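You operate a simulated robot arm through the tools that you are given. There is no shell and no other tool. Be economical: measure what you need, move in short steps, check, and stop when the job is done.

You run a simulated two-armed robot. Do the job below in one go: nothing can be reset, and whatever is moved stays where it is left.

Task
Put the loose bottle in the carton's empty cell, level the rest and close the carton.
Fine: the bottle is on the bench; fold both flaps in before you tuck the lid. Set down upright: round bottle.

Only the result counts: the job must be done as asked and must still hold three seconds after the hand-in. Knocking over, shifting, dropping, spilling or breaking anything else fails it. A push-on lid holds only when it is set on centred and level and pressed home; a screw cap is set on level and turned clockwise until tight. Flat cloth is picked up by pressing the open fingertips on it (5 to 10 N) and closing them slowly along it; thin cloth reads only 2 to 8 mm in the jaws.

Robot
Two 6-joint arms with fingered hands on one trunk, on a base that drives. Base frame: it is fixed to the floor where the robot stands at the start and does not move with it; the origin is under the middle of the robot, x ahead of it, y to its left, z up. Units: mm, degrees, N and s.
The left shoulder is at the start at [50, 170, 1060], the right one opposite. With the tool pointing down near the work surface each hand reaches from about 500 to 780 mm from the robot's upright axis, wherever it stands, measured 20 degrees to its own side. Places, roughly: blue button of the carton counter [700, -1200, 800]; blue gate [-1000, 1400, 1000]; blue-stripe carton left flap [700, 100, 1000]; blue-stripe carton lid [800, 0, 1100]; blue-stripe carton right flap [700, -100, 1000]; green lever [-900, 1300, 1400]; grey knob on the carriage [-700, 1200, 1500]; grey knob on the table front [-1100, 1100, 900]; white side stop [900, -100, 900]; yellow rest [800, 0, 900]. Payload 3.5 kg a hand.
The TCP of each hand is the grasp point between the finger pads, 26 mm short of the fingertips. In the tool frame z runs along the fingers and y along their closing line. The gripper opens to 132 mm. The gripper's body begins 73 mm behind the TCP. The gripper is a hand of 3 fingers: y runs from the thumb to the fingers, the wrist lies at [0, 0, -234] in the tool frame, and closing takes about 1.5 s.
Orientation is that of the tool frame in the base frame, as a unit quaternion [w, x, y, z]. With the fingers straight down and closing along the base's y, the tool's x points along the base's -x, its y along +y and its z along -z.

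Tools
- The arms move only by the tool play_rows. It takes "left_moves", "right_moves" or both (then of equal length, played together; a hand with none holds still); each is a list of rows, each a list of 6 numbers: the shift along the tool's x, y, z in mm, then the turn, a rotation vector about the tool's x, y, z in degrees. In form: [[dx, dy, dz, rx, ry, rz], ...]. A call has 1 to 8 rows; each row shifts and turns the commanded pose from where the row before left it, along the tool's axes as they then stand. "left_fingers" and "right_fingers" are, for a hand that has rows, the gripper command, from -1 (shut) to 1 (fully open), values between in proportion, set as the call begins (left out, the last holds). Rows are played at 5 a second. More than 50 mm and 8.6 degrees between two rows, or a gripper value outside its range, and nothing of the call is played. Where a pose cannot be reached the arm comes as near as it can. A force on the tool above 90 N (or 10 N above the force at the start of the call, whichever is more), or a blocked arm, ends the call early, and 0.2 s more pass. Each finger travels about 108 mm/s and halts on what it meets, pressing with about 26 N; the grip force reading is that of the motor and also rises with nothing between the fingers. The clock runs only during rows and for 0.2 s after the last one: add rows that do not move to give the fingers time. It gives the time, the measured TCP pose, the force on the tool (base axes), the opening and the grip force at its end, in the units of the frame above (readings bear some noise), with the torque about the TCP (base axes, N m) and any sound that the robot's microphone picked up.
- Cameras (640 x 400 px; columns grow to the right, rows downward): "scene" is now at [38.9, 4.1, 1651.7]; the picture's right is [0.06, -1.00, 0.00], its down [-0.74, -0.05, -0.67] and it looks along [0.67, 0.04, -0.74] (base axes); focal length 253 px, centre (320, 200). "left" rides on the left gripper at [-62, 3, -92] in its tool frame; the picture's right is [-0.05, -1.00, 0.00], its down [0.83, -0.04, -0.56] and it looks along [0.55, -0.03, 0.83] (tool axes); focal length 230 px, centre (320, 200). "right" rides on the right gripper at [62, 3, -92] in its tool frame; the picture's right is [-0.05, 1.00, 0.00], its down [-0.83, -0.04, -0.56] and it looks along [-0.55, -0.03, 0.83] (tool axes); focal length 230 px, centre (320, 200).
- get_image(camera): a new picture of that camera. It takes no simulated time.
- slide_trunk(by): slides the trunk up (or, below 0, down) by that many mm; the arms and the scene camera ride with it, the base frame stays. It gives what a move gives, with no picture.
- drive_base(legs): drives the robot by 1 to 6 legs, each [ahead, left, turn to the left] in mm, mm and degrees, along the robot's own axes; the way and the turn of a leg run together, so that a leg with both is an arc; at most 1500 mm and 180 degrees a leg. The arms and the cameras ride along, it lands a little off, and it stops where it bumps. It gives what a move gives.
- curl_fingers(finger1, finger2, thumb_bend, hand): sets how far each is bent, from 0 (flat) to 1 (curled in); at 0.3 the hand is open as for a grip, at 0.7 the pads meet at the TCP. One left out holds its place. A second passes; each finger stops where it meets its share of the squeeze, and holds until it gets a number again. A gripper value or a shape takes the hand back. It gives what a move gives, with no picture; readings hold the bend of each and the force on the fingers (four entries, about 0 where the hand has none), thumb and palm.
- hand_shape(shape, hand): the hand has 3 fingers and takes this shape, open, in about a second: jaw (thumb against the fingers, like two jaws); tri (thumb and two fingers); tip (a fingertip pinch); poke (one finger out to press); point (the index stretched); flat (the hand flat); cup (the hand cupped); fist (a fist). The gripper value then closes the fingers along that shape, each until it touches; the sizes above hold for jaw. It gives what a move gives, with no picture.
- aim_head(pan, tilt): turns the head with the scene camera to pan (to the left, within 86 degrees either way) and tilt (down, from -29 to 69), counted from straight ahead of the robot. It gives what a move gives.
- pixel_to_xyz(camera, pixels): for up to 12 pixels [column, row] of the newest picture of that camera ("zoom" is the newest enlarged one), the place [x, y, z] in the base frame of the surface seen there, good to about 3 mm. It takes no simulated time.
- enlarge(camera, box): a new picture of the part [left, top, right, bottom] of that camera's present view, enlarged. It takes no simulated time.
- sign_off(): hands the job in; it is judged then, once.

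Go step by step. Measure first, check grasps and placings, and put right what went wrong. The budget is 80 turns and 70 pictures, counting those below and the enlarged ones. Unless the task says otherwise, let go and move clear before handing in.

The tools are called after "Call:" by a JSON object that holds its "name" and its "arguments". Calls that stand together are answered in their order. play_rows: Moves the arms, as the interface text tells. Its arguments: {"type":"object","properties":{"left_moves":{"type":"array"},"left_fingers":{"type":"number"},"right_moves":{"type":"array"},"right_fingers":{"type":"number"}},"required":[]} The other tools are called the same way: slide_trunk (by) slides the trunk up or down; hand_shape (shape, hand) gives the hand a shape; curl_fingers (finger1, finger2, thumb_bend, hand) moves the fingers one by one; drive_base (legs) drives the base; aim_head (pan, tilt) turns the head that bears the scene camera; get_image (camera) takes a picture; pixel_to_xyz (camera, pixels) gives the place of the surface under pixels of a picture; enlarge (camera, box) takes an enlarged picture of a part of a camera's view; sign_off () hands the job in.

At the start:

```text
clock: 0.0
left_eef_pos: [531.6, 273.1, 1148.9]
left_tcp_rot: [0.0, 0.0, 1.0, 0.001]
left_wrist_force: [0.5, -0.3, -0.5]
left_moment: [0.0, 0.0, 0.0]
left_grip_width: 132.1
left_grasp_force: 0.0
left_shape: jaw
left_bend: [0.3, 0.3, 0.3]
left_finger forces: [0.0, 0.0, 0.0, 0.0, 0.1, 0.0]
right_eef_pos: [632.9, -219.3, 1000.4]
right_tcp_rot: [-0.001, 0.001, 1.0, 0.0]
right_wrist_force: [0.0, 0.6, 0.1]
right_moment: [0.03, 0.02, 0.01]
right_grip_width: 131.9
right_grasp_force: 0.1
right_shape: jaw
right_bend: [0.3, 0.3, 0.3]
right_finger forces: [0.1, 0.1, 0.0, 0.0, 0.0, 0.0]
trunk travel left (down, up): [-675.0, 35.0]
robot x, y, heading: [2.0, -0.6, -0.0]
head pan, tilt: [3.7, 47.6]
```

scene: 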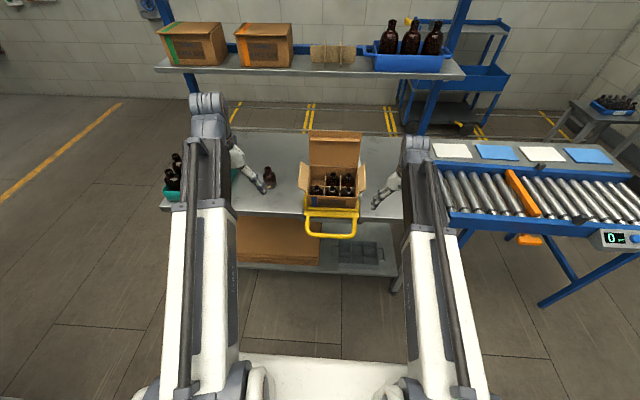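
right: 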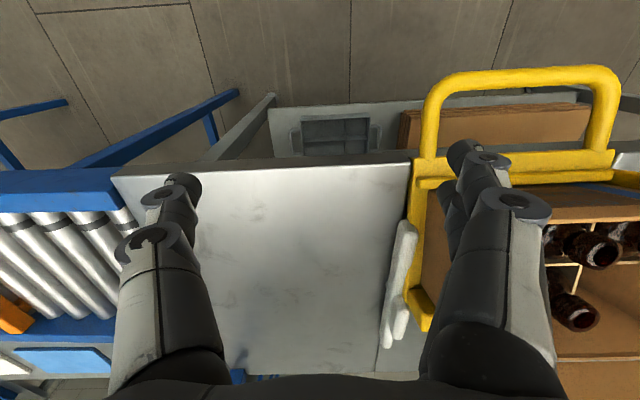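
left: 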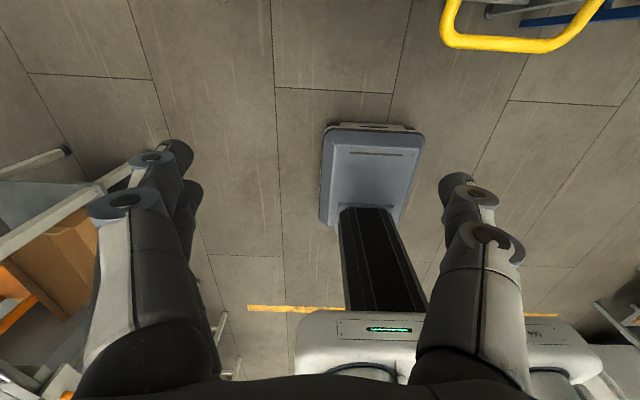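

The scene shows the open carton around (332,185) and a loose bottle at about (269,177). I'll zoom in to measure both.

Call:
{"name": "enlarge", "arguments": {"camera": "scene", "box": [280, 120, 390, 240]}}

Call:
{"name": "pixel_to_xyz", "arguments": {"camera": "scene", "pixels": [[269, 170], [269, 180], [270, 186], [250, 200], [380, 220]]}}

```text
3.33 times, centred on (335, 180) of scene
```

zoom: 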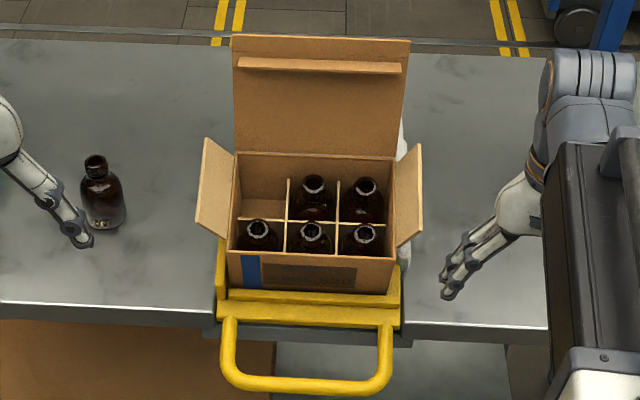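

```text
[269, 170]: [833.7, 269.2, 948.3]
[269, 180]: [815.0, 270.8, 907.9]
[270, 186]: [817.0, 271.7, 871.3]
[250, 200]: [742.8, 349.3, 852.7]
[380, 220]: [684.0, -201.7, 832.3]
```

The zoom shows the carton with five bottles, its empty cell at the far left (262,190), and the loose bottle standing at zoom (100,190). Measuring the key points.

Call:
{"name": "pixel_to_xyz", "arguments": {"camera": "zoom", "pixels": [[96, 160], [100, 180], [105, 205], [105, 225], [313, 182], [366, 184], [257, 227], [311, 229], [365, 232], [288, 190], [262, 218], [262, 205]]}}

Call:
{"name": "pixel_to_xyz", "arguments": {"camera": "zoom", "pixels": [[235, 154], [392, 158], [230, 250], [393, 260], [206, 142], [200, 222], [416, 147], [418, 230], [240, 40], [405, 42], [320, 66], [404, 150]]}}

Call:
{"name": "pixel_to_xyz", "arguments": {"camera": "zoom", "pixels": [[240, 62], [400, 70], [310, 290], [310, 310], [310, 380], [340, 205], [315, 222], [340, 180], [315, 155], [310, 254], [222, 290], [403, 240]]}}

```text
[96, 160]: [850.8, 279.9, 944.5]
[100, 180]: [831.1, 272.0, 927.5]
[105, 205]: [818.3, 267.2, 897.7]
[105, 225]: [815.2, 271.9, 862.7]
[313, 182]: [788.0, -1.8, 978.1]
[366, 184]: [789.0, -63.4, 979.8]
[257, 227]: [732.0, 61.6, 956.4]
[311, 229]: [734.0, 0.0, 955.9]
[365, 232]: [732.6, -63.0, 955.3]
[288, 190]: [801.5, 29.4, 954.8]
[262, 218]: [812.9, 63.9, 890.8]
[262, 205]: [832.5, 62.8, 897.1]
```

```text
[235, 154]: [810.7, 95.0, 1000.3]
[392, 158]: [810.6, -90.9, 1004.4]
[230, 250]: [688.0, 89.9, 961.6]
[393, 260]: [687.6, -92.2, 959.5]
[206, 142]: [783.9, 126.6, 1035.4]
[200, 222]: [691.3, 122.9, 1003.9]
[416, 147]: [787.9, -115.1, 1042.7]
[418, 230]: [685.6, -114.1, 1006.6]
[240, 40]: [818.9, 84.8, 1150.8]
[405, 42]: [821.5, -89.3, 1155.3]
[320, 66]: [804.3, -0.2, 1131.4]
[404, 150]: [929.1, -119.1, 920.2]
```

```text
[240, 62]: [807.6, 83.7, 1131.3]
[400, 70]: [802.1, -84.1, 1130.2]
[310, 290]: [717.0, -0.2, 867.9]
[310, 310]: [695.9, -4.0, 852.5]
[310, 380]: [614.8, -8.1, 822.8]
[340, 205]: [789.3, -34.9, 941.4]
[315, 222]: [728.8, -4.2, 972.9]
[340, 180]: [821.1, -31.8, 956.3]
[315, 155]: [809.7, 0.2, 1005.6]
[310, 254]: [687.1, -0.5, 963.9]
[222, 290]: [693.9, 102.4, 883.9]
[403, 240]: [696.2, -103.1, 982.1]
```

The carton's rim rises from z≈962 in front to z≈1003 at the back, so the yellow rest is tilted by about 18°, leaning toward me. I'll look at the rest and its mechanism with the right hand's camera before acting.

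Call:
{"name": "enlarge", "arguments": {"camera": "right", "box": [370, 60, 640, 400]}}

Call:
{"name": "enlarge", "arguments": {"camera": "scene", "box": [300, 165, 375, 245]}}

```text
1.18 times, centred on (505, 230) of right
```

zoom: 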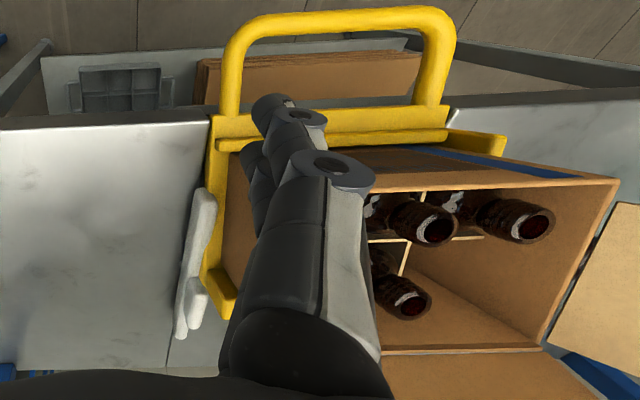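

```text
5.00 times, centred on (338, 205) of scene
```

zoom: 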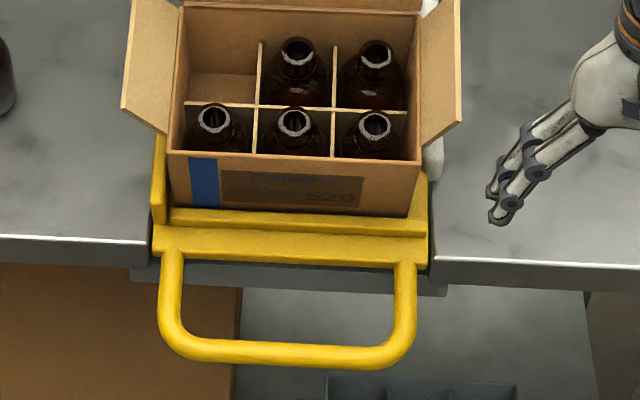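

The white side stop stands along the right of the rest at zoom (195,260). I'll move the right hand away to the right and turn it so its camera looks at the rest from the side.

Call:
{"name": "play_rows", "arguments": {"right_moves": [[0, -45, 0, 0, 0, 0], [0, -45, 0, 0, 0, 0], [0, -45, 0, 0, 0, 0], [0, 0, 0, 0, 0, -8.5], [0, 0, 0, 0, 0, -8.5], [0, 0, 0, 0, 0, -8.5], [0, 0, 0, 0, 0, -8.5], [0, 0, 0, 0, 0, -8.5]]}}

Call:
{"name": "play_rows", "arguments": {"right_moves": [[0, 0, 0, 0, 0, -8.5], [0, 0, 0, 0, 0, -8.5], [0, 0, 0, 0, 0, -8.5], [0, 0, 0, 0, 0, -8.5], [0, 0, 0, 0, 0, -8.5], [0, 40, 0, 0, 0, 0], [0, 40, 0, 0, 0, 0]]}}

Call:
{"name": "get_image", "arguments": {"camera": "right"}}

```text
clock: 1.8
left_eef_pos: [530.7, 272.8, 1148.1]
left_tcp_rot: [0.0, 0.0, 1.0, 0.0]
left_wrist_force: [-0.2, 0.2, -0.4]
left_moment: [-0.03, -0.01, 0.04]
left_grip_width: 131.8
left_grasp_force: 0.1
left_shape: jaw
left_bend: [0.3, 0.3, 0.3]
left_finger forces: [0.1, 0.0, 0.0, 0.0, 0.0, 0.0]
right_eef_pos: [633.0, -353.5, 999.6]
right_tcp_rot: [0.0, -0.364, 0.931, 0.0]
right_wrist_force: [0.2, -0.8, -1.2]
right_moment: [0.0, -0.02, -0.03]
right_grip_width: 132.1
right_grasp_force: 0.1
right_shape: jaw
right_bend: [0.3, 0.3, 0.3]
right_finger forces: [0.0, 0.0, 0.1, 0.1, 0.1, 0.0]
trunk travel left (down, up): [-675.0, 35.0]
robot x, y, heading: [-2.6, 4.4, 0.1]
head pan, tilt: [3.7, 47.6]
```

```text
clock: 3.4
left_eef_pos: [530.9, 273.6, 1149.5]
left_tcp_rot: [0.0, 0.001, 1.0, -0.001]
left_wrist_force: [0.3, 0.4, 0.2]
left_moment: [0.0, -0.04, -0.01]
left_grip_width: 132.0
left_grasp_force: 0.0
left_shape: jaw
left_bend: [0.3, 0.3, 0.3]
left_finger forces: [0.1, 0.0, 0.0, 0.0, 0.1, 0.0]
right_eef_pos: [558.5, -317.9, 999.0]
right_tcp_rot: [0.0, -0.537, 0.843, 0.0]
right_wrist_force: [0.0, 0.3, -0.4]
right_moment: [0.02, 0.0, 0.0]
right_grip_width: 131.9
right_grasp_force: 0.0
right_shape: jaw
right_bend: [0.3, 0.3, 0.3]
right_finger forces: [0.0, 0.0, 0.1, 0.0, 0.0, 0.0]
right hand out of reach, approached as far as the arm can: row 3, 4, 5
trunk travel left (down, up): [-675.0, 35.0]
robot x, y, heading: [2.5, -0.2, 0.1]
head pan, tilt: [3.7, 47.6]
```

```text
63 pictures are left
```

right: 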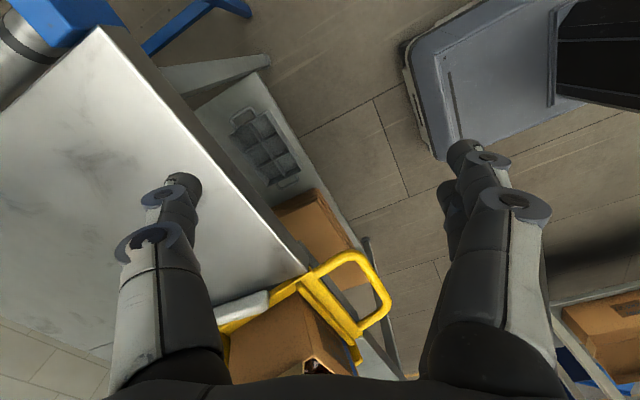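

The camera looks too steeply down; only the corner of the rest shows at (350,300). I'll tilt the hand up to look more level toward the carton.

Call:
{"name": "play_rows", "arguments": {"right_moves": [[0, 0, 0, 0, -8.5, 0], [0, 0, 0, 0, -8.5, 0], [0, 0, 0, 0, -8.5, 0], [0, 0, 0, 0, -8.5, 0], [0, 0, 0, 0, 0, 8.5], [0, 0, 0, 0, 0, 8.5]]}}

Call:
{"name": "get_image", "arguments": {"camera": "right"}}

```text
clock: 4.8
left_eef_pos: [531.9, 273.2, 1149.3]
left_tcp_rot: [0.001, 0.0, 1.0, 0.0]
left_wrist_force: [-0.4, 0.4, -0.4]
left_moment: [-0.01, 0.02, 0.05]
left_grip_width: 131.9
left_grasp_force: 0.1
left_shape: jaw
left_bend: [0.3, 0.3, 0.3]
left_finger forces: [0.0, 0.0, 0.0, 0.0, 0.0, 0.1]
right_eef_pos: [590.3, -234.5, 1038.5]
right_tcp_rot: [0.22, -0.389, 0.874, 0.192]
right_wrist_force: [0.7, 0.3, -0.3]
right_moment: [-0.02, 0.02, -0.05]
right_grip_width: 132.0
right_grasp_force: 0.0
right_shape: jaw
right_bend: [0.3, 0.3, 0.3]
right_finger forces: [0.1, 0.1, 0.0, 0.1, 0.0, 0.0]
right hand out of reach, approached as far as the arm can: row 1, 2, 3, 4
trunk travel left (down, up): [-675.0, 35.0]
robot x, y, heading: [0.8, -0.9, -0.0]
head pan, tilt: [3.7, 47.6]
```

```text
62 pictures are left
```

right: 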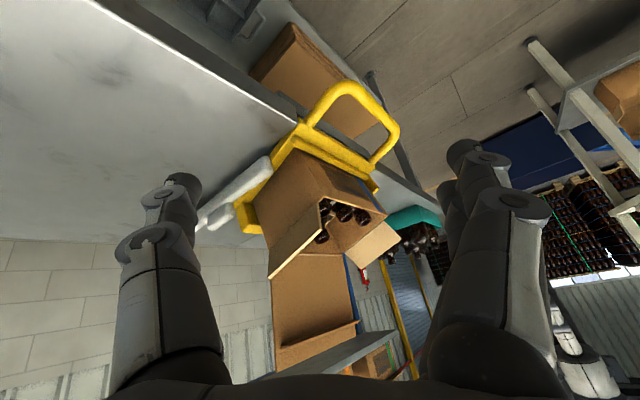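

Call:
{"name": "enlarge", "arguments": {"camera": "right", "box": [180, 70, 420, 300]}}

Call:
{"name": "pixel_to_xyz", "arguments": {"camera": "right", "pixels": [[265, 162], [205, 215], [235, 190], [250, 215], [300, 130], [345, 88], [390, 140], [220, 225], [262, 210], [300, 140]]}}

```text
1.74 times, centred on (300, 185) of right
```

zoom: 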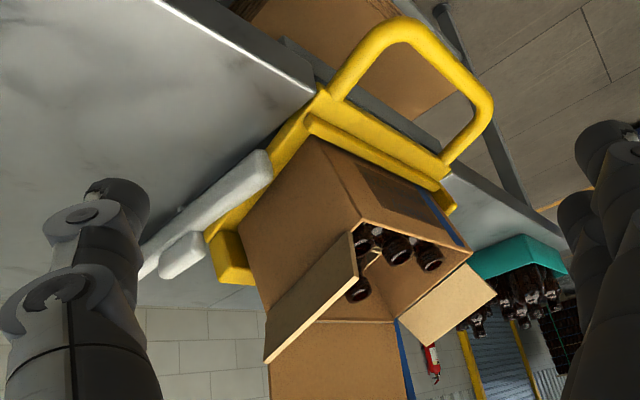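

```text
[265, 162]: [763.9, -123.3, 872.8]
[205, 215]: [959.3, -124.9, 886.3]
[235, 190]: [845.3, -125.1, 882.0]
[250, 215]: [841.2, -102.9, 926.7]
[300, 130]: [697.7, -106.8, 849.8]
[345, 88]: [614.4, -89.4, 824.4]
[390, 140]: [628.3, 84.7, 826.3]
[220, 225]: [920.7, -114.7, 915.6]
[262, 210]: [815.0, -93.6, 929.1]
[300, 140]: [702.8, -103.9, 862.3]
```

Call:
{"name": "enlarge", "arguments": {"camera": "right", "box": [195, 140, 295, 240]}}

Call:
{"name": "enlarge", "arguments": {"camera": "scene", "box": [340, 140, 380, 200]}}

```text
4.00 times, centred on (245, 190) of right
```

zoom: 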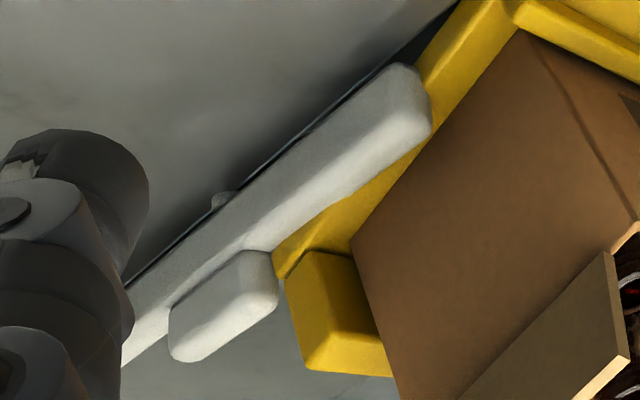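

```text
6.67 times, centred on (360, 170) of scene
```

zoom: 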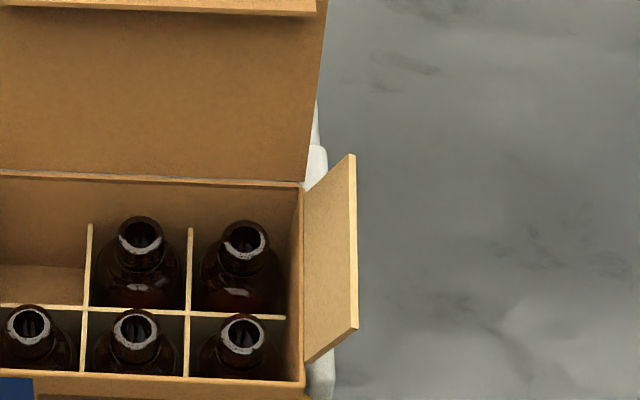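

The side stop is a bar with a pivot screw at zoom (220,200) and a thumb pad at (225,300). Measuring it and the rest's edge.

Call:
{"name": "enlarge", "arguments": {"camera": "right", "box": [195, 140, 295, 240]}}

Call:
{"name": "pixel_to_xyz", "arguments": {"camera": "zoom", "pixels": [[222, 198], [400, 75], [420, 120], [370, 180], [250, 225], [225, 265], [185, 345], [130, 300], [130, 350], [290, 140], [300, 240], [470, 40]]}}

Call:
{"name": "pixel_to_xyz", "arguments": {"camera": "zoom", "pixels": [[295, 275], [335, 330], [310, 365], [385, 370], [275, 268], [440, 110], [260, 130], [350, 260], [265, 260], [240, 310], [390, 60], [160, 250]]}}

```text
4.00 times, centred on (245, 190) of right
```

zoom: 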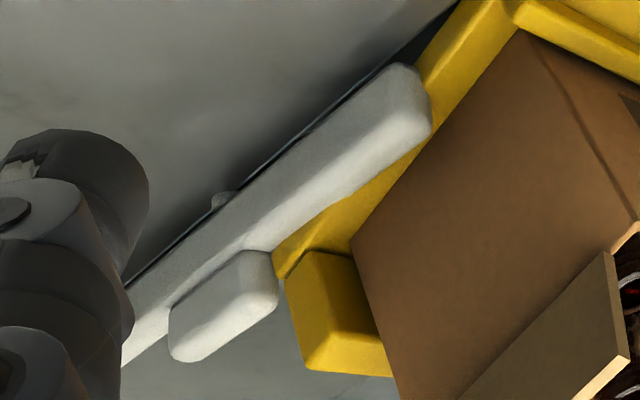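

```text
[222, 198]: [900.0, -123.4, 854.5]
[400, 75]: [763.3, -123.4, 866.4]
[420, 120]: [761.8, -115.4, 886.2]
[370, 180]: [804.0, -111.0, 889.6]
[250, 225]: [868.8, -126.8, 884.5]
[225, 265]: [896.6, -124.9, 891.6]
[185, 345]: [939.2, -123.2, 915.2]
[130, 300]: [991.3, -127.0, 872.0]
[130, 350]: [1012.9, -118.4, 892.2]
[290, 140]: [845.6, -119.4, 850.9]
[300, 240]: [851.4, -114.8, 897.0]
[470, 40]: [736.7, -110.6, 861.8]
```

```text
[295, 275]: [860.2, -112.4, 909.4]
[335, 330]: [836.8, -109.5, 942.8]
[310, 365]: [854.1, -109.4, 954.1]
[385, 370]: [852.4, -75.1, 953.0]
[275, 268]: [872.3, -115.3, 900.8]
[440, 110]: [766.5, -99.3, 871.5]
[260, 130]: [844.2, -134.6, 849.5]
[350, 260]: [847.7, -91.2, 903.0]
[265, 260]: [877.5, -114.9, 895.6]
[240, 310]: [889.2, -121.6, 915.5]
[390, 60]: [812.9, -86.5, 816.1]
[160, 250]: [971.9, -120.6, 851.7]
```

The tray's rear is raised (side lip z≈862 at x=737, z≈897 at x=851) and it seems to hinge at the bench's front edge, so lifting the handle should level it; the stop may lock it. I'll bring the right hand back upright and turn the left hand at the same time so that its camera looks forward.

Call:
{"name": "play_rows", "arguments": {"right_moves": [[0, 0, 0, 0, 0, -8.5], [0, 0, 0, 0, 0, -8.5], [0, 0, 0, 0, 8.5, 0], [0, 0, 0, 0, 8.5, 0], [0, 0, 0, 0, 8.5, 0], [0, 0, 0, 0, 8.5, 0], [0, 0, 0, 0, 0, 8.5], [0, 0, 0, 0, 0, 8.5]], "left_moves": [[0, 0, 0, 0, 0, 8.5], [0, 0, 0, 0, 0, 8.5], [0, 0, 0, 0, 0, 8.5], [0, 0, 0, 0, 0, 8.5], [0, 0, 0, 0, 0, 8.5], [0, 0, 0, 0, 0, 8.5], [0, 0, 0, 0, 0, 8.5], [0, 0, 0, 0, 0, 8.5]]}}

Call:
{"name": "play_rows", "arguments": {"right_moves": [[0, 0, 0, 0, 0, 8.5], [0, 0, 0, 0, 0, 8.5], [0, 0, 0, 0, 0, 8.5], [0, 0, 0, 0, 0, 8.5], [0, 0, 0, 0, 0, 8.5], [0, 0, 0, 0, 0, 8.5], [0, 0, 0, 0, 0, 8.5], [0, 0, 0, 0, 0, 8.5]], "left_moves": [[0, 0, 0, 0, 0, 8.5], [0, 0, 0, 0, 0, 8.5], [0, 0, 0, 0, 0, 8.5], [0, 0, 0, 0, 0, 8.5], [0, 0, 0, 0, 0, 8.5], [0, 0, 0, 0, 0, 8.5], [0, 0, 0, 0, 0, 8.5], [0, 0, 0, 0, 0, 8.5]]}}

```text
clock: 6.6
left_eef_pos: [531.4, 272.9, 1151.1]
left_tcp_rot: [0.0, 0.56, 0.828, 0.001]
left_wrist_force: [0.8, -0.1, -0.2]
left_moment: [-0.01, 0.01, -0.03]
left_grip_width: 131.7
left_grasp_force: 0.1
left_shape: jaw
left_bend: [0.3, 0.3, 0.3]
left_finger forces: [0.0, 0.0, 0.1, 0.0, 0.0, 0.0]
right_eef_pos: [592.4, -227.5, 1042.6]
right_tcp_rot: [-0.001, -0.406, 0.914, 0.0]
right_wrist_force: [-0.4, 0.8, -0.5]
right_moment: [-0.01, 0.0, -0.01]
right_grip_width: 132.0
right_grasp_force: 0.0
right_shape: jaw
right_bend: [0.3, 0.3, 0.3]
right_finger forces: [0.0, 0.1, 0.1, 0.0, 0.0, 0.0]
right hand out of reach, approached as far as the arm can: row 2
trunk travel left (down, up): [-675.0, 35.0]
robot x, y, heading: [-0.2, -2.1, -0.1]
head pan, tilt: [3.7, 47.6]
```

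```text
clock: 8.4
left_eef_pos: [530.8, 273.6, 1150.3]
left_tcp_rot: [-0.001, 0.928, 0.373, 0.0]
left_wrist_force: [-0.5, -0.1, 1.0]
left_moment: [-0.03, 0.01, 0.01]
left_grip_width: 132.0
left_grasp_force: 0.0
left_shape: jaw
left_bend: [0.3, 0.3, 0.3]
left_finger forces: [0.0, 0.0, 0.1, 0.0, 0.0, 0.0]
right_eef_pos: [591.3, -228.7, 1041.9]
right_tcp_rot: [0.0, 0.174, 0.985, 0.0]
right_wrist_force: [0.1, -0.2, 0.6]
right_moment: [0.02, 0.03, -0.01]
right_grip_width: 131.8
right_grasp_force: 0.1
right_shape: jaw
right_bend: [0.3, 0.3, 0.3]
right_finger forces: [0.1, 0.0, 0.0, 0.1, 0.0, 0.0]
trunk travel left (down, up): [-675.0, 35.0]
robot x, y, heading: [-0.0, 2.0, -0.2]
head pan, tilt: [3.7, 47.6]
```

Both hands turned as planned, with the right about 20° past square. I'll square both and bring the right hand above the handle's right leg.

Call:
{"name": "play_rows", "arguments": {"right_moves": [[0, 0, 0, 0, 0, -6.7], [0, 0, 0, 0, 0, -6.7], [0, 0, 0, 0, 0, -6.6], [-24, 48, 0, 0, 0, 0], [-25, 46, 0, 0, 0, 0], [0, 46, 10, 0, 0, 0], [0, 0, 45, 0, 0, 0], [0, 0, 30, 0, 0, 0]], "left_moves": [[0, 0, 0, 0, 0, 8.5], [0, 0, 0, 0, 0, 8.5], [0, 0, 0, 0, 0, 8.5], [0, 0, 0, 0, 0, 8.5], [0, 0, 0, 0, 0, 8.5], [0, 0, 0, 0, 0, 1.3], [0, 0, 0, 0, 0, 0], [0, 0, 0, 0, 0, 0]]}}

Call:
{"name": "enlarge", "arguments": {"camera": "scene", "box": [240, 120, 400, 250]}}

Call:
{"name": "get_image", "arguments": {"camera": "left"}}

Call:
{"name": "get_image", "arguments": {"camera": "right"}}

```text
refused: row 4 steps farther than a row can; nothing moved
```

```text
3.08 times, centred on (320, 185) of scene
```

zoom: 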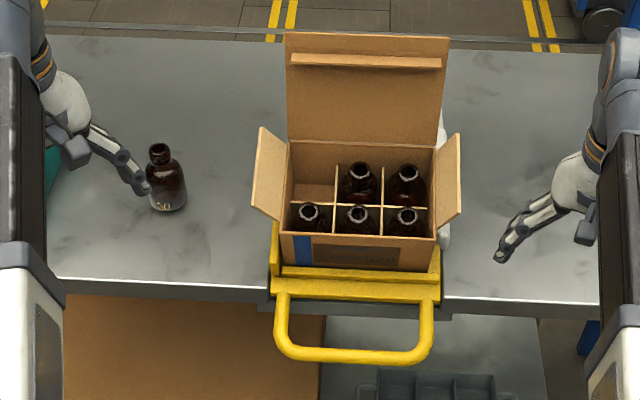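

```text
56 pictures are left
```

left: 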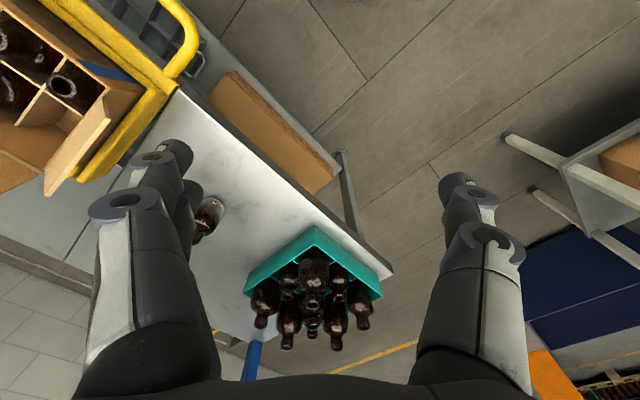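

```text
55 pictures are left
```

right: 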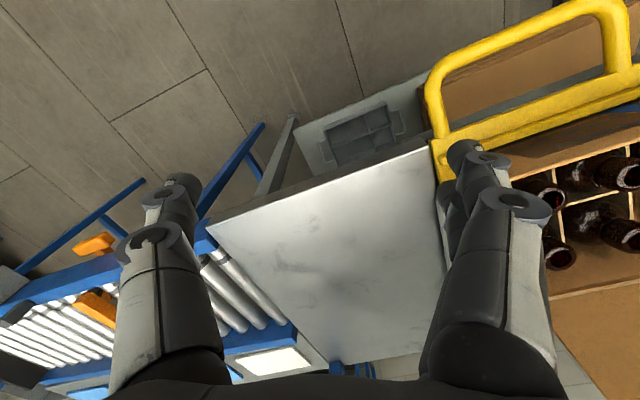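

Call:
{"name": "pixel_to_xyz", "arguments": {"camera": "zoom", "pixels": [[425, 308], [424, 325], [415, 345], [350, 352], [282, 305], [281, 325], [430, 290], [355, 290], [275, 290]]}}

Call:
{"name": "play_rows", "arguments": {"right_moves": [[0, 0, 0, 0, 0, -6.7], [0, 0, 0, 0, 0, -6.7], [0, 0, 0, 0, 0, -6.6], [-24, 42, 0, 0, 0, 0], [-25, 42, 0, 0, 0, 0], [0, 48, 5, 0, 0, 0], [0, 8, 45, 0, 0, 0], [0, 0, 35, 0, 0, 0]], "left_moves": [[0, 0, 0, 0, 0, 8.5], [0, 0, 0, 0, 0, 8.5], [0, 0, 0, 0, 0, 8.5], [0, 0, 0, 0, 0, 8.5], [0, 0, 0, 0, 0, 8.5], [0, 0, 0, 0, 0, 1.3], [0, 0, 0, 0, 0, 0], [0, 0, 0, 0, 0, 0]]}}

```text
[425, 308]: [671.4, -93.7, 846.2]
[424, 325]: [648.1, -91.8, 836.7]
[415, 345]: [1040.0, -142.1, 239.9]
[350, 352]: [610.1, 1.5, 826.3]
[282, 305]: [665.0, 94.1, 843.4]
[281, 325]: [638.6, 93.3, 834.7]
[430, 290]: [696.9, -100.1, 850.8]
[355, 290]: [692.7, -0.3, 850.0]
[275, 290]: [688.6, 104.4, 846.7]
```

```text
clock: 10.2
left_eef_pos: [532.0, 272.2, 1150.1]
left_tcp_rot: [0.0, 1.0, 0.003, 0.001]
left_wrist_force: [0.4, -0.4, -0.1]
left_moment: [0.0, -0.02, 0.0]
left_grip_width: 131.9
left_grasp_force: 0.0
left_shape: jaw
left_bend: [0.3, 0.3, 0.3]
left_finger forces: [0.0, 0.1, 0.1, 0.0, 0.1, 0.0]
right_eef_pos: [640.7, -87.0, 957.1]
right_tcp_rot: [0.0, -0.001, 1.0, 0.0]
right_wrist_force: [-0.1, 0.0, -0.9]
right_moment: [0.02, -0.02, 0.02]
right_grip_width: 132.1
right_grasp_force: 0.2
right_shape: jaw
right_bend: [0.3, 0.3, 0.3]
right_finger forces: [0.0, 0.0, 0.0, 0.0, 0.1, 0.0]
trunk travel left (down, up): [-675.0, 35.0]
robot x, y, heading: [-0.1, 0.5, 0.1]
head pan, tilt: [3.7, 47.6]
```

The right leg of the handle runs at y≈-93, with its top at z≈836 near x=645. The right hand is above it, so I'll lower and grip.

Call:
{"name": "play_rows", "arguments": {"right_moves": [[0, -6, 45, 0, 0, 0], [0, 0, 45, 0, 0, 0], [0, 0, 38, 0, 0, 0], [0, 0, 0, 0, 0, 0]]}}

Call:
{"name": "play_rows", "arguments": {"right_moves": [[0, 0, 0, 0, 0, 0], [0, 0, 0, 0, 0, 0], [0, 0, 0, 0, 0, 0], [0, 0, 0, 0, 0, 0], [0, 0, 0, 0, 0, 0], [0, 0, 0, 0, 0, 0], [0, 0, 0, 0, 0, 0]], "right_fingers": -1}}

Call:
{"name": "enlarge", "arguments": {"camera": "scene", "box": [280, 120, 400, 250]}}

```text
clock: 11.2
left_eef_pos: [531.4, 271.9, 1149.5]
left_tcp_rot: [0.001, 1.0, 0.002, 0.0]
left_wrist_force: [-0.3, 0.2, 0.7]
left_moment: [0.02, 0.05, 0.01]
left_grip_width: 132.1
left_grasp_force: 0.2
left_shape: jaw
left_bend: [0.3, 0.3, 0.3]
left_finger forces: [0.1, 0.1, 0.0, 0.0, 0.0, 0.1]
right_eef_pos: [640.1, -95.0, 827.2]
right_tcp_rot: [0.0, 0.0, 1.0, 0.0]
right_wrist_force: [0.3, -0.5, -0.5]
right_moment: [-0.01, 0.01, 0.02]
right_grip_width: 131.8
right_grasp_force: 0.0
right_shape: jaw
right_bend: [0.3, 0.3, 0.3]
right_finger forces: [0.1, 0.0, 0.0, 0.0, 0.1, 0.1]
trunk travel left (down, up): [-675.0, 35.0]
robot x, y, heading: [-1.9, -2.3, 0.0]
head pan, tilt: [3.7, 47.6]
```

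```text
clock: 12.8
left_eef_pos: [532.4, 271.6, 1149.1]
left_tcp_rot: [0.0, 1.0, 0.002, 0.001]
left_wrist_force: [0.0, 0.3, -1.0]
left_moment: [0.03, 0.0, -0.02]
left_grip_width: 131.8
left_grasp_force: 0.1
left_shape: jaw
left_bend: [0.3, 0.3, 0.3]
left_finger forces: [0.0, 0.0, 0.0, 0.0, 0.0, 0.0]
right_eef_pos: [640.8, -96.1, 828.1]
right_tcp_rot: [-0.001, -0.001, 1.0, -0.001]
right_wrist_force: [-0.2, -6.0, -3.8]
right_moment: [-0.02, 0.01, -0.07]
right_grip_width: 1.9
right_grasp_force: 26.4
right_shape: jaw
right_bend: [0.75, 0.67, 0.73]
right_finger forces: [4.2, 0.2, 0.1, 0.0, 17.7, 0.0]
trunk travel left (down, up): [-675.0, 35.0]
robot x, y, heading: [-1.5, 2.4, -0.3]
head pan, tilt: [3.7, 47.6]
```

```text
3.08 times, centred on (340, 185) of scene
```

zoom: 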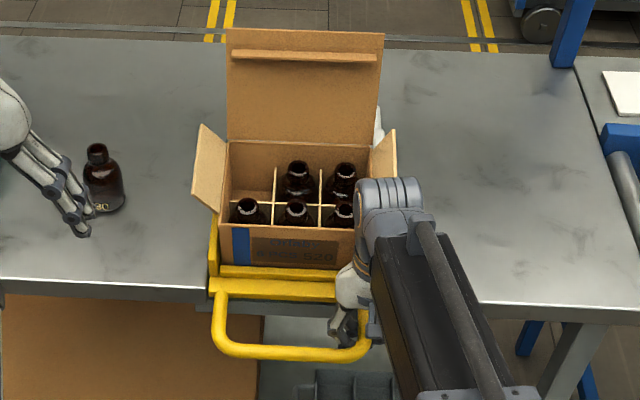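

The jaws read only 1.9 mm with forces on the thumb, so I doubt the leg is between the pads. I'll check with the right camera.

Call:
{"name": "get_image", "arguments": {"camera": "right"}}

Call:
{"name": "pixel_to_xyz", "arguments": {"camera": "zoom", "pixels": [[217, 310], [218, 330], [290, 352], [360, 345], [275, 288]]}}

```text
53 pictures are left
```

right: 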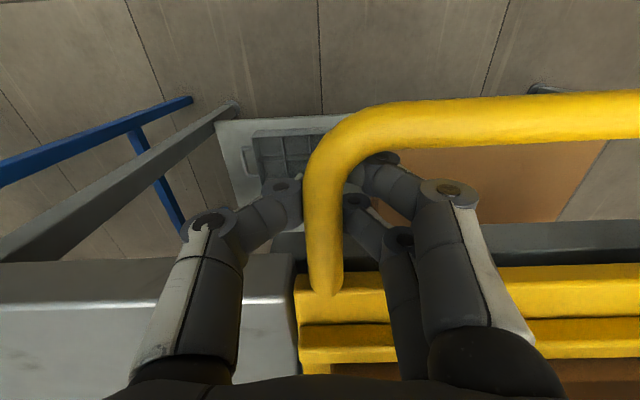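

```text
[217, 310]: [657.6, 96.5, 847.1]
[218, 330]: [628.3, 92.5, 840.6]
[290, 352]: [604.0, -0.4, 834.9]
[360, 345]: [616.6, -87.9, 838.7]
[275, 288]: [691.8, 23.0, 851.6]
```

The fingers are hooked under the leg and the bar has already risen to z≈835 (from 826), so the rest moves freely with the handle. I'll lift gently.

Call:
{"name": "play_rows", "arguments": {"right_moves": [[0, 0, -3, 0, 0, 0], [0, 0, -3, 0, 0, 0], [0, 0, -3, 0, 0, 0], [0, 0, -3, 0, 0, 0], [0, 0, 0, 0, 0, 0]]}}

Call:
{"name": "enlarge", "arguments": {"camera": "scene", "box": [280, 120, 400, 250]}}

Call:
{"name": "pixel_to_xyz", "arguments": {"camera": "zoom", "pixels": [[217, 310], [218, 330], [290, 348], [232, 143], [375, 145], [225, 225], [275, 288]]}}

```text
clock: 14.0
left_eef_pos: [534.1, 271.3, 1148.8]
left_tcp_rot: [0.001, 1.0, 0.002, -0.001]
left_wrist_force: [1.0, 0.6, -0.2]
left_moment: [-0.01, -0.01, -0.01]
left_grip_width: 131.8
left_grasp_force: 0.1
left_shape: jaw
left_bend: [0.3, 0.3, 0.3]
left_finger forces: [0.0, 0.0, 0.1, 0.0, 0.0, 0.0]
right_eef_pos: [641.1, -94.1, 837.7]
right_tcp_rot: [-0.002, 0.0, 1.0, 0.0]
right_wrist_force: [-5.3, -5.2, -38.8]
right_moment: [0.12, 0.02, 0.0]
right_grip_width: 0.0
right_grasp_force: 26.0
right_shape: jaw
right_bend: [0.75, 0.66, 0.72]
right_finger forces: [3.4, 0.2, 0.1, 0.0, 33.2, 0.0]
trunk travel left (down, up): [-675.0, 35.0]
robot x, y, heading: [1.4, -6.1, -0.1]
head pan, tilt: [3.7, 47.6]
```

```text
3.08 times, centred on (340, 185) of scene
```

zoom: 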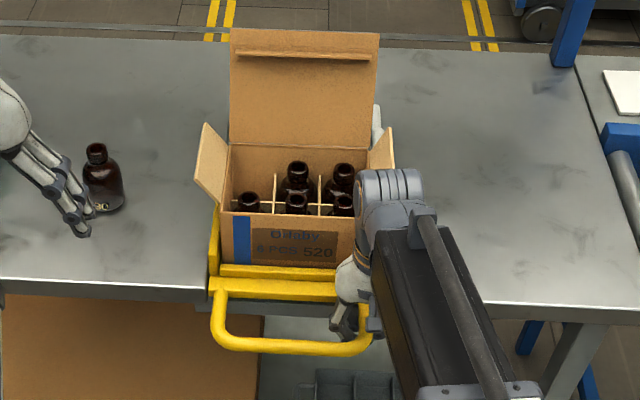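

```text
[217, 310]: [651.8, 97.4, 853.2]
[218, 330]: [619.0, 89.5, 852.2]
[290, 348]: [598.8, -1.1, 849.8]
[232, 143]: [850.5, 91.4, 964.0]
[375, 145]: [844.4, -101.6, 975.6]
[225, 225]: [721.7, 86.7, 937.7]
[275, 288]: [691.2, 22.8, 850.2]
```

The handle is now nearly level (z 853 at x=652, z 850 at x=599), with 39 N of resistance. I'll check the rim levels and side stop.

Call:
{"name": "enlarge", "arguments": {"camera": "scene", "box": [310, 150, 370, 220]}}

Call:
{"name": "pixel_to_xyz", "arguments": {"camera": "zoom", "pixels": [[125, 215], [220, 220], [130, 80], [200, 88], [300, 90], [45, 320], [380, 60], [400, 60], [395, 300]]}}

```text
5.71 times, centred on (340, 185) of scene
```

zoom: 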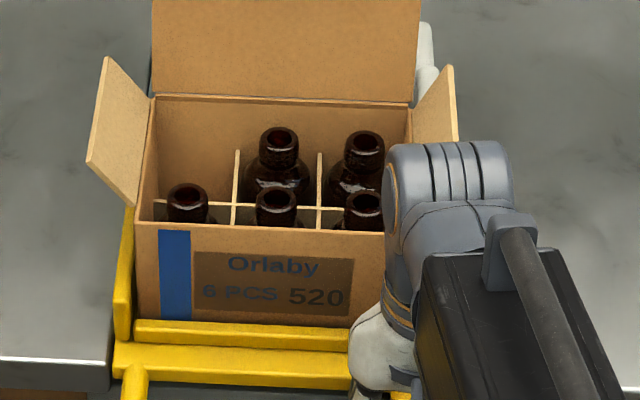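

```text
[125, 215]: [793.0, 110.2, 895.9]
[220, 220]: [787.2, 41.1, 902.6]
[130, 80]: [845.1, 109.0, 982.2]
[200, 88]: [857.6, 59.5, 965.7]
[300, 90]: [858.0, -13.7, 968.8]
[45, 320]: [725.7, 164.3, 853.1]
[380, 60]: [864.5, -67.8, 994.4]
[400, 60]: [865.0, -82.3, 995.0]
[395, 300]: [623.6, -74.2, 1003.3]
```

Call:
{"name": "pixel_to_xyz", "arguments": {"camera": "zoom", "pixels": [[145, 227], [250, 228], [340, 232], [160, 97], [250, 100], [400, 105], [240, 340], [240, 365], [120, 340], [125, 230], [200, 240], [200, 315]]}}

```text
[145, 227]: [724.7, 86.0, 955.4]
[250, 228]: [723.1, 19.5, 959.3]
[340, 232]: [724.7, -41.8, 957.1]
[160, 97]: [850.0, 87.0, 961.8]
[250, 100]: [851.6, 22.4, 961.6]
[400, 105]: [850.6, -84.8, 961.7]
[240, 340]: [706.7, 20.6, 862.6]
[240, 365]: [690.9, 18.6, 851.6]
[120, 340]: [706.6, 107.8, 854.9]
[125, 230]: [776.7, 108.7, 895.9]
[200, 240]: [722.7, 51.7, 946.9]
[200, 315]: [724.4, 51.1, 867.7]
```

The rim is about level now: 958 in front and 962 at the back, roughly 1.5° left. I'll lift a touch more and listen for a latch.

Call:
{"name": "play_rows", "arguments": {"right_moves": [[0, 0, -2, 0, 0, 0], [0, 0, -2, 0, 0, 0], [0, 0, -1, 0, 0, 0], [0, 0, 0, 0, 0, 0], [0, 0, 0, 0, 0, 0]]}}

Call:
{"name": "enlarge", "arguments": {"camera": "scene", "box": [310, 140, 380, 220]}}

```text
clock: 15.2
left_eef_pos: [535.6, 271.5, 1148.9]
left_tcp_rot: [-0.002, 1.0, 0.002, -0.002]
left_wrist_force: [-0.3, -0.6, 0.1]
left_moment: [-0.04, -0.01, 0.01]
left_grip_width: 132.0
left_grasp_force: 0.0
left_shape: jaw
left_bend: [0.3, 0.3, 0.3]
left_finger forces: [0.1, 0.0, 0.0, 0.1, 0.0, 0.1]
right_eef_pos: [641.0, -95.3, 840.3]
right_tcp_rot: [-0.005, -0.001, 1.0, -0.001]
right_wrist_force: [0.5, -5.6, -60.2]
right_moment: [-0.01, 0.12, 0.01]
right_grip_width: 0.1
right_grasp_force: 25.6
right_shape: jaw
right_bend: [0.75, 0.63, 0.72]
right_finger forces: [7.3, 23.0, 0.0, 0.0, 34.7, 0.0]
trunk travel left (down, up): [-675.0, 35.0]
robot x, y, heading: [-0.2, -2.1, -0.2]
head pan, tilt: [3.7, 47.6]
```

```text
5.00 times, centred on (345, 180) of scene
```

zoom: 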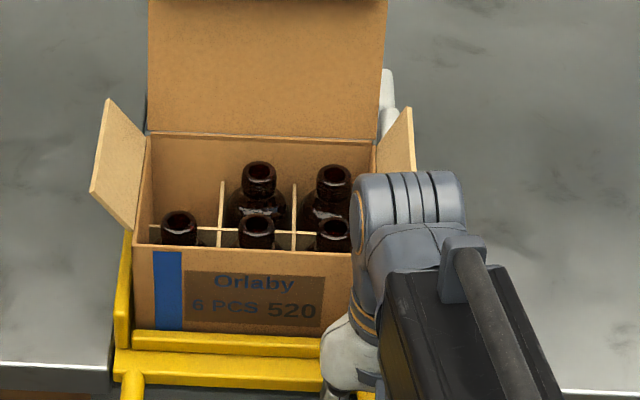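

Call:
{"name": "pixel_to_xyz", "arguments": {"camera": "zoom", "pixels": [[145, 248], [235, 250], [320, 254], [158, 136], [235, 138], [370, 143], [236, 230], [222, 185], [295, 190], [258, 170], [180, 218], [387, 80]]}}

Call:
{"name": "play_rows", "arguments": {"right_moves": [[0, 0, 2, 0, 0, 0], [0, 0, 3, 0, 0, 0], [0, 0, 3, 0, 0, 0], [0, 0, 3, 0, 0, 0], [0, 0, 0, 0, 0, 0]]}}

Call:
{"name": "enlarge", "arguments": {"camera": "scene", "box": [310, 140, 380, 220]}}

Call:
{"name": "pixel_to_xyz", "arguments": {"camera": "zoom", "pixels": [[145, 248], [235, 250], [320, 254], [158, 136], [235, 138], [370, 143], [236, 230], [222, 185], [295, 190], [258, 170], [180, 218], [387, 80]]}}

```text
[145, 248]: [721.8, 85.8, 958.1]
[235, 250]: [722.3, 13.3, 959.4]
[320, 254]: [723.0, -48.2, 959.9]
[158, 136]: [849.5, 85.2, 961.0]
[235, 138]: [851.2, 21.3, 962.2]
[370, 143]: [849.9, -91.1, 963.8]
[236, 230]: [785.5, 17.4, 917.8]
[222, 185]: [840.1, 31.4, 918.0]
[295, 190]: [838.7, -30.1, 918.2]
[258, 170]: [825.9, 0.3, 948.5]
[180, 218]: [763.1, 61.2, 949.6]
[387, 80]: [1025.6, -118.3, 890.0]
```

```text
clock: 16.4
left_eef_pos: [533.3, 270.8, 1151.3]
left_tcp_rot: [-0.001, 1.0, 0.001, 0.0]
left_wrist_force: [0.7, -1.5, -0.2]
left_moment: [-0.01, 0.0, -0.04]
left_grip_width: 131.9
left_grasp_force: 0.0
left_shape: jaw
left_bend: [0.3, 0.3, 0.3]
left_finger forces: [0.0, 0.0, 0.1, 0.1, 0.0, 0.0]
right_eef_pos: [641.5, -93.9, 835.7]
right_tcp_rot: [0.001, 0.0, 1.0, 0.0]
right_wrist_force: [-0.3, -11.8, -4.2]
right_moment: [0.04, -0.01, -0.01]
right_grip_width: 0.1
right_grasp_force: 26.0
right_shape: jaw
right_bend: [0.76, 0.67, 0.73]
right_finger forces: [0.0, 0.1, 0.0, 0.1, 27.3, 0.0]
trunk travel left (down, up): [-675.0, 35.0]
robot x, y, heading: [3.9, 1.9, 0.0]
head pan, tilt: [3.7, 47.6]
```

```text
5.00 times, centred on (345, 180) of scene
```

zoom: 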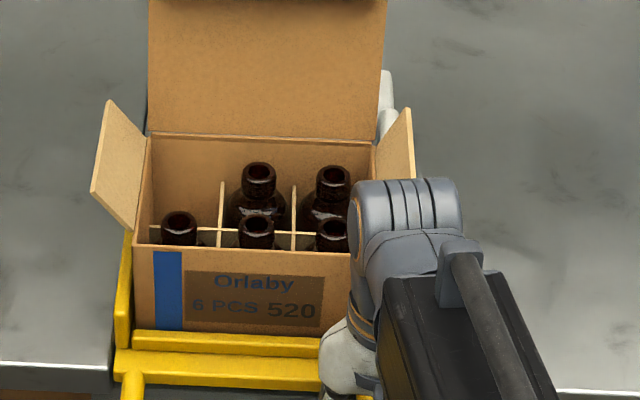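

```text
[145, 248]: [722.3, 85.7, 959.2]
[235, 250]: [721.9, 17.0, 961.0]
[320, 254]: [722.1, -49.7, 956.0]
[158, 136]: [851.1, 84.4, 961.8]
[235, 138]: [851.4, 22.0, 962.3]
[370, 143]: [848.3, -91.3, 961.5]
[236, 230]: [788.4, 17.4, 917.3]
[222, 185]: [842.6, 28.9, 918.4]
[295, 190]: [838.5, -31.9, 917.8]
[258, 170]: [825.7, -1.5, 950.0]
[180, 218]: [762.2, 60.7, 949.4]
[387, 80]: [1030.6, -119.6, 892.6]
```

The rest stays level with the hand unloaded (rim 959 in front, 962 at the back; force ≈4 N). I'll open the hand, retreat up, and check that it holds.

Call:
{"name": "play_rows", "arguments": {"right_moves": [[0, 0, 0, 0, 0, 0], [0, 0, 0, 0, 0, 0], [0, 0, 0, 0, 0, 0], [0, 0, 0, 0, 0, 0], [0, 0, 0, 0, 0, 0], [0, 0, 0, 0, 0, 0], [0, 0, 0, 0, 0, 0]], "right_fingers": 1}}

Call:
{"name": "play_rows", "arguments": {"right_moves": [[0, 0, -45, 0, 0, 0], [0, 0, -45, 0, 0, 0], [0, 0, -45, 0, 0, 0], [0, -45, -20, 0, 0, 0], [0, -49, 0, 0, 0, 0], [0, -49, 0, 0, 0, 0], [0, -49, 0, 0, 0, 0]]}}

Call:
{"name": "enlarge", "arguments": {"camera": "scene", "box": [240, 120, 400, 240]}}

```text
clock: 18.0
left_eef_pos: [531.7, 272.6, 1150.2]
left_tcp_rot: [-0.001, 1.0, 0.002, 0.0]
left_wrist_force: [-1.2, -0.2, 0.2]
left_moment: [0.0, 0.01, 0.01]
left_grip_width: 131.8
left_grasp_force: 0.0
left_shape: jaw
left_bend: [0.3, 0.3, 0.3]
left_finger forces: [0.0, 0.0, 0.0, 0.0, 0.1, 0.0]
right_eef_pos: [640.7, -94.1, 835.9]
right_tcp_rot: [0.0, -0.001, 1.0, 0.001]
right_wrist_force: [0.3, -0.7, -0.3]
right_moment: [-0.03, -0.01, -0.04]
right_grip_width: 132.1
right_grasp_force: 0.0
right_shape: jaw
right_bend: [0.3, 0.3, 0.3]
right_finger forces: [0.0, 0.1, 0.1, 0.0, 0.0, 0.0]
trunk travel left (down, up): [-675.0, 35.0]
robot x, y, heading: [2.5, 0.7, -0.2]
head pan, tilt: [3.7, 47.6]
```

```text
clock: 19.6
left_eef_pos: [531.2, 272.4, 1150.2]
left_tcp_rot: [0.0, 1.0, 0.001, 0.0]
left_wrist_force: [-0.5, 0.0, -0.8]
left_moment: [-0.01, -0.01, 0.0]
left_grip_width: 131.9
left_grasp_force: 0.0
left_shape: jaw
left_bend: [0.3, 0.3, 0.3]
left_finger forces: [0.0, 0.0, 0.0, 0.1, 0.1, 0.0]
right_eef_pos: [640.1, -285.5, 990.7]
right_tcp_rot: [0.0, -0.001, 1.0, 0.0]
right_wrist_force: [0.3, 0.8, 0.3]
right_moment: [0.01, -0.02, 0.01]
right_grip_width: 132.0
right_grasp_force: 0.1
right_shape: jaw
right_bend: [0.3, 0.3, 0.3]
right_finger forces: [0.0, 0.0, 0.0, 0.0, 0.0, 0.0]
trunk travel left (down, up): [-675.0, 35.0]
robot x, y, heading: [-1.3, 1.2, 0.0]
head pan, tilt: [3.7, 47.6]
```

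```text
3.33 times, centred on (320, 180) of scene
```

zoom: 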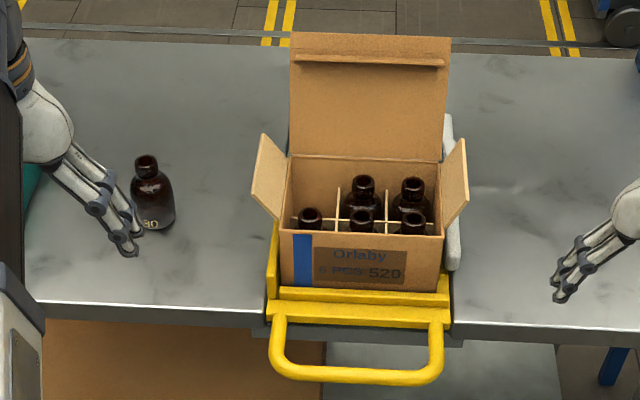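

The rest holds level on its own. The bottle at (840,272) is beyond reach from here, so I'll measure it and see how much room the base has to drive ahead.

Call:
{"name": "pixel_to_xyz", "arguments": {"camera": "zoom", "pixels": [[145, 158], [147, 168], [150, 185], [155, 205], [155, 225], [310, 215], [363, 182], [412, 186], [362, 215], [412, 218], [338, 190], [300, 218]]}}

Call:
{"name": "pixel_to_xyz", "arguments": {"camera": "zoom", "pixels": [[262, 138], [254, 190], [283, 218], [290, 158], [464, 142], [468, 192], [442, 232], [440, 165], [293, 36], [450, 40], [300, 55], [440, 62]]}}

Call:
{"name": "get_image", "arguments": {"camera": "scene"}}

Call:
{"name": "pixel_to_xyz", "arguments": {"camera": "scene", "pixels": [[320, 360], [320, 352], [320, 375], [320, 395], [260, 390], [290, 270], [390, 280], [265, 205]]}}

```text
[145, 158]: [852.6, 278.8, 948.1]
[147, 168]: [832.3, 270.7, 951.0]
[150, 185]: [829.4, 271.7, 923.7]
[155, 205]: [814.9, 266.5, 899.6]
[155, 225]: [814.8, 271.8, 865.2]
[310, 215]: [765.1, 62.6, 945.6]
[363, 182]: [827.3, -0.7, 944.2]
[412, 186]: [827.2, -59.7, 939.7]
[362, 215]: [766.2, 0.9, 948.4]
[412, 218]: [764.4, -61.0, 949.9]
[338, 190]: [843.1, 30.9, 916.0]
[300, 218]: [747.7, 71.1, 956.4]
```

```text
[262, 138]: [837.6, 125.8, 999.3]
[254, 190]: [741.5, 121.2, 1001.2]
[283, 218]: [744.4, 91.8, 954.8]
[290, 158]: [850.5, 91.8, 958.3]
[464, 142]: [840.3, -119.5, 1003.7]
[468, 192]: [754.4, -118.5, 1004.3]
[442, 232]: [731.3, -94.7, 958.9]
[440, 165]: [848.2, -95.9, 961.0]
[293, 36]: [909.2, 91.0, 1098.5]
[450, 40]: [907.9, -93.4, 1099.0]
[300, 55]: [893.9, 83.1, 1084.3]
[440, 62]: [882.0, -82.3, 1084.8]
```

```text
47 pictures are left
```

scene: 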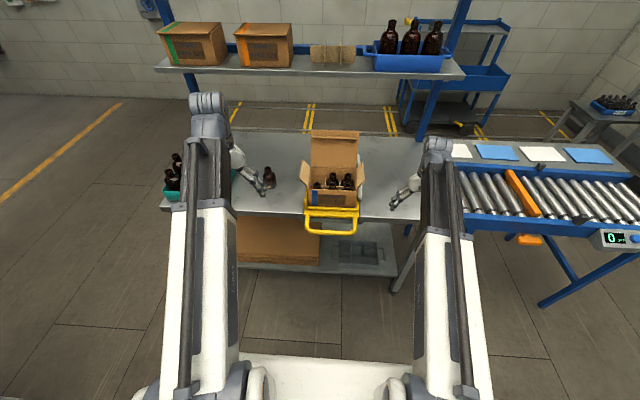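

```text
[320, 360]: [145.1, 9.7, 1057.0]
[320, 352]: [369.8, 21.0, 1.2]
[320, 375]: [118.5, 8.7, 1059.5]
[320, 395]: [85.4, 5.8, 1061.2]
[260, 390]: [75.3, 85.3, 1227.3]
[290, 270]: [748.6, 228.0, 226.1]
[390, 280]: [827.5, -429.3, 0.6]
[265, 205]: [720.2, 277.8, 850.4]
```

Base floor is clear ahead up to the bench, and nothing stands in the way of the arms at their heights. I'll drive 150 mm ahead so bottle, cell and lid are all in reach.

Call:
{"name": "drive_base", "arguments": {"legs": [[150, 0, 0]]}}

Call:
{"name": "get_image", "arguments": {"camera": "left"}}

Call:
{"name": "get_image", "arguments": {"camera": "scene"}}

```text
clock: 21.0
left_eef_pos: [683.0, 272.2, 1149.8]
left_tcp_rot: [0.0, 1.0, 0.001, 0.0]
left_wrist_force: [0.6, 0.5, 0.5]
left_moment: [0.03, 0.09, -0.05]
left_grip_width: 132.1
left_grasp_force: 0.0
left_shape: jaw
left_bend: [0.3, 0.3, 0.3]
left_finger forces: [0.0, 0.1, 0.1, 0.0, 0.0, 0.1]
right_eef_pos: [792.0, -285.3, 990.6]
right_tcp_rot: [-0.001, 0.0, 1.0, -0.001]
right_wrist_force: [-0.8, 0.2, 0.0]
right_moment: [-0.05, 0.04, -0.01]
right_grip_width: 131.7
right_grasp_force: 0.0
right_shape: jaw
right_bend: [0.3, 0.3, 0.3]
right_finger forces: [0.1, 0.1, 0.0, 0.0, 0.0, 0.1]
trunk travel left (down, up): [-675.0, 35.0]
robot x, y, heading: [146.8, 1.6, -0.1]
head pan, tilt: [3.7, 47.6]
```

```text
46 pictures are left
```

left: 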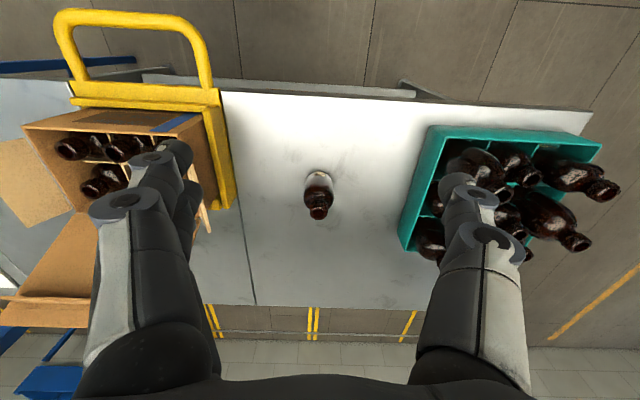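

```text
45 pictures are left
```

scene: 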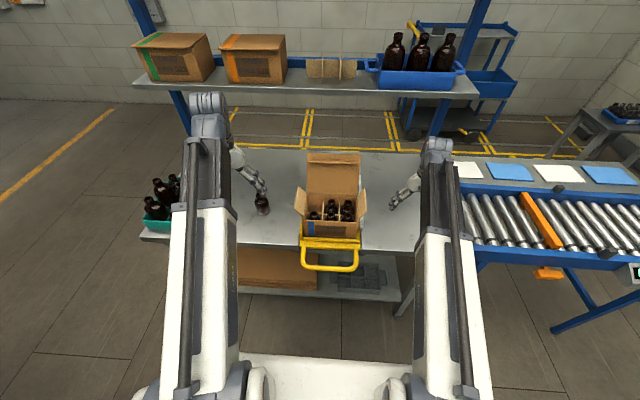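

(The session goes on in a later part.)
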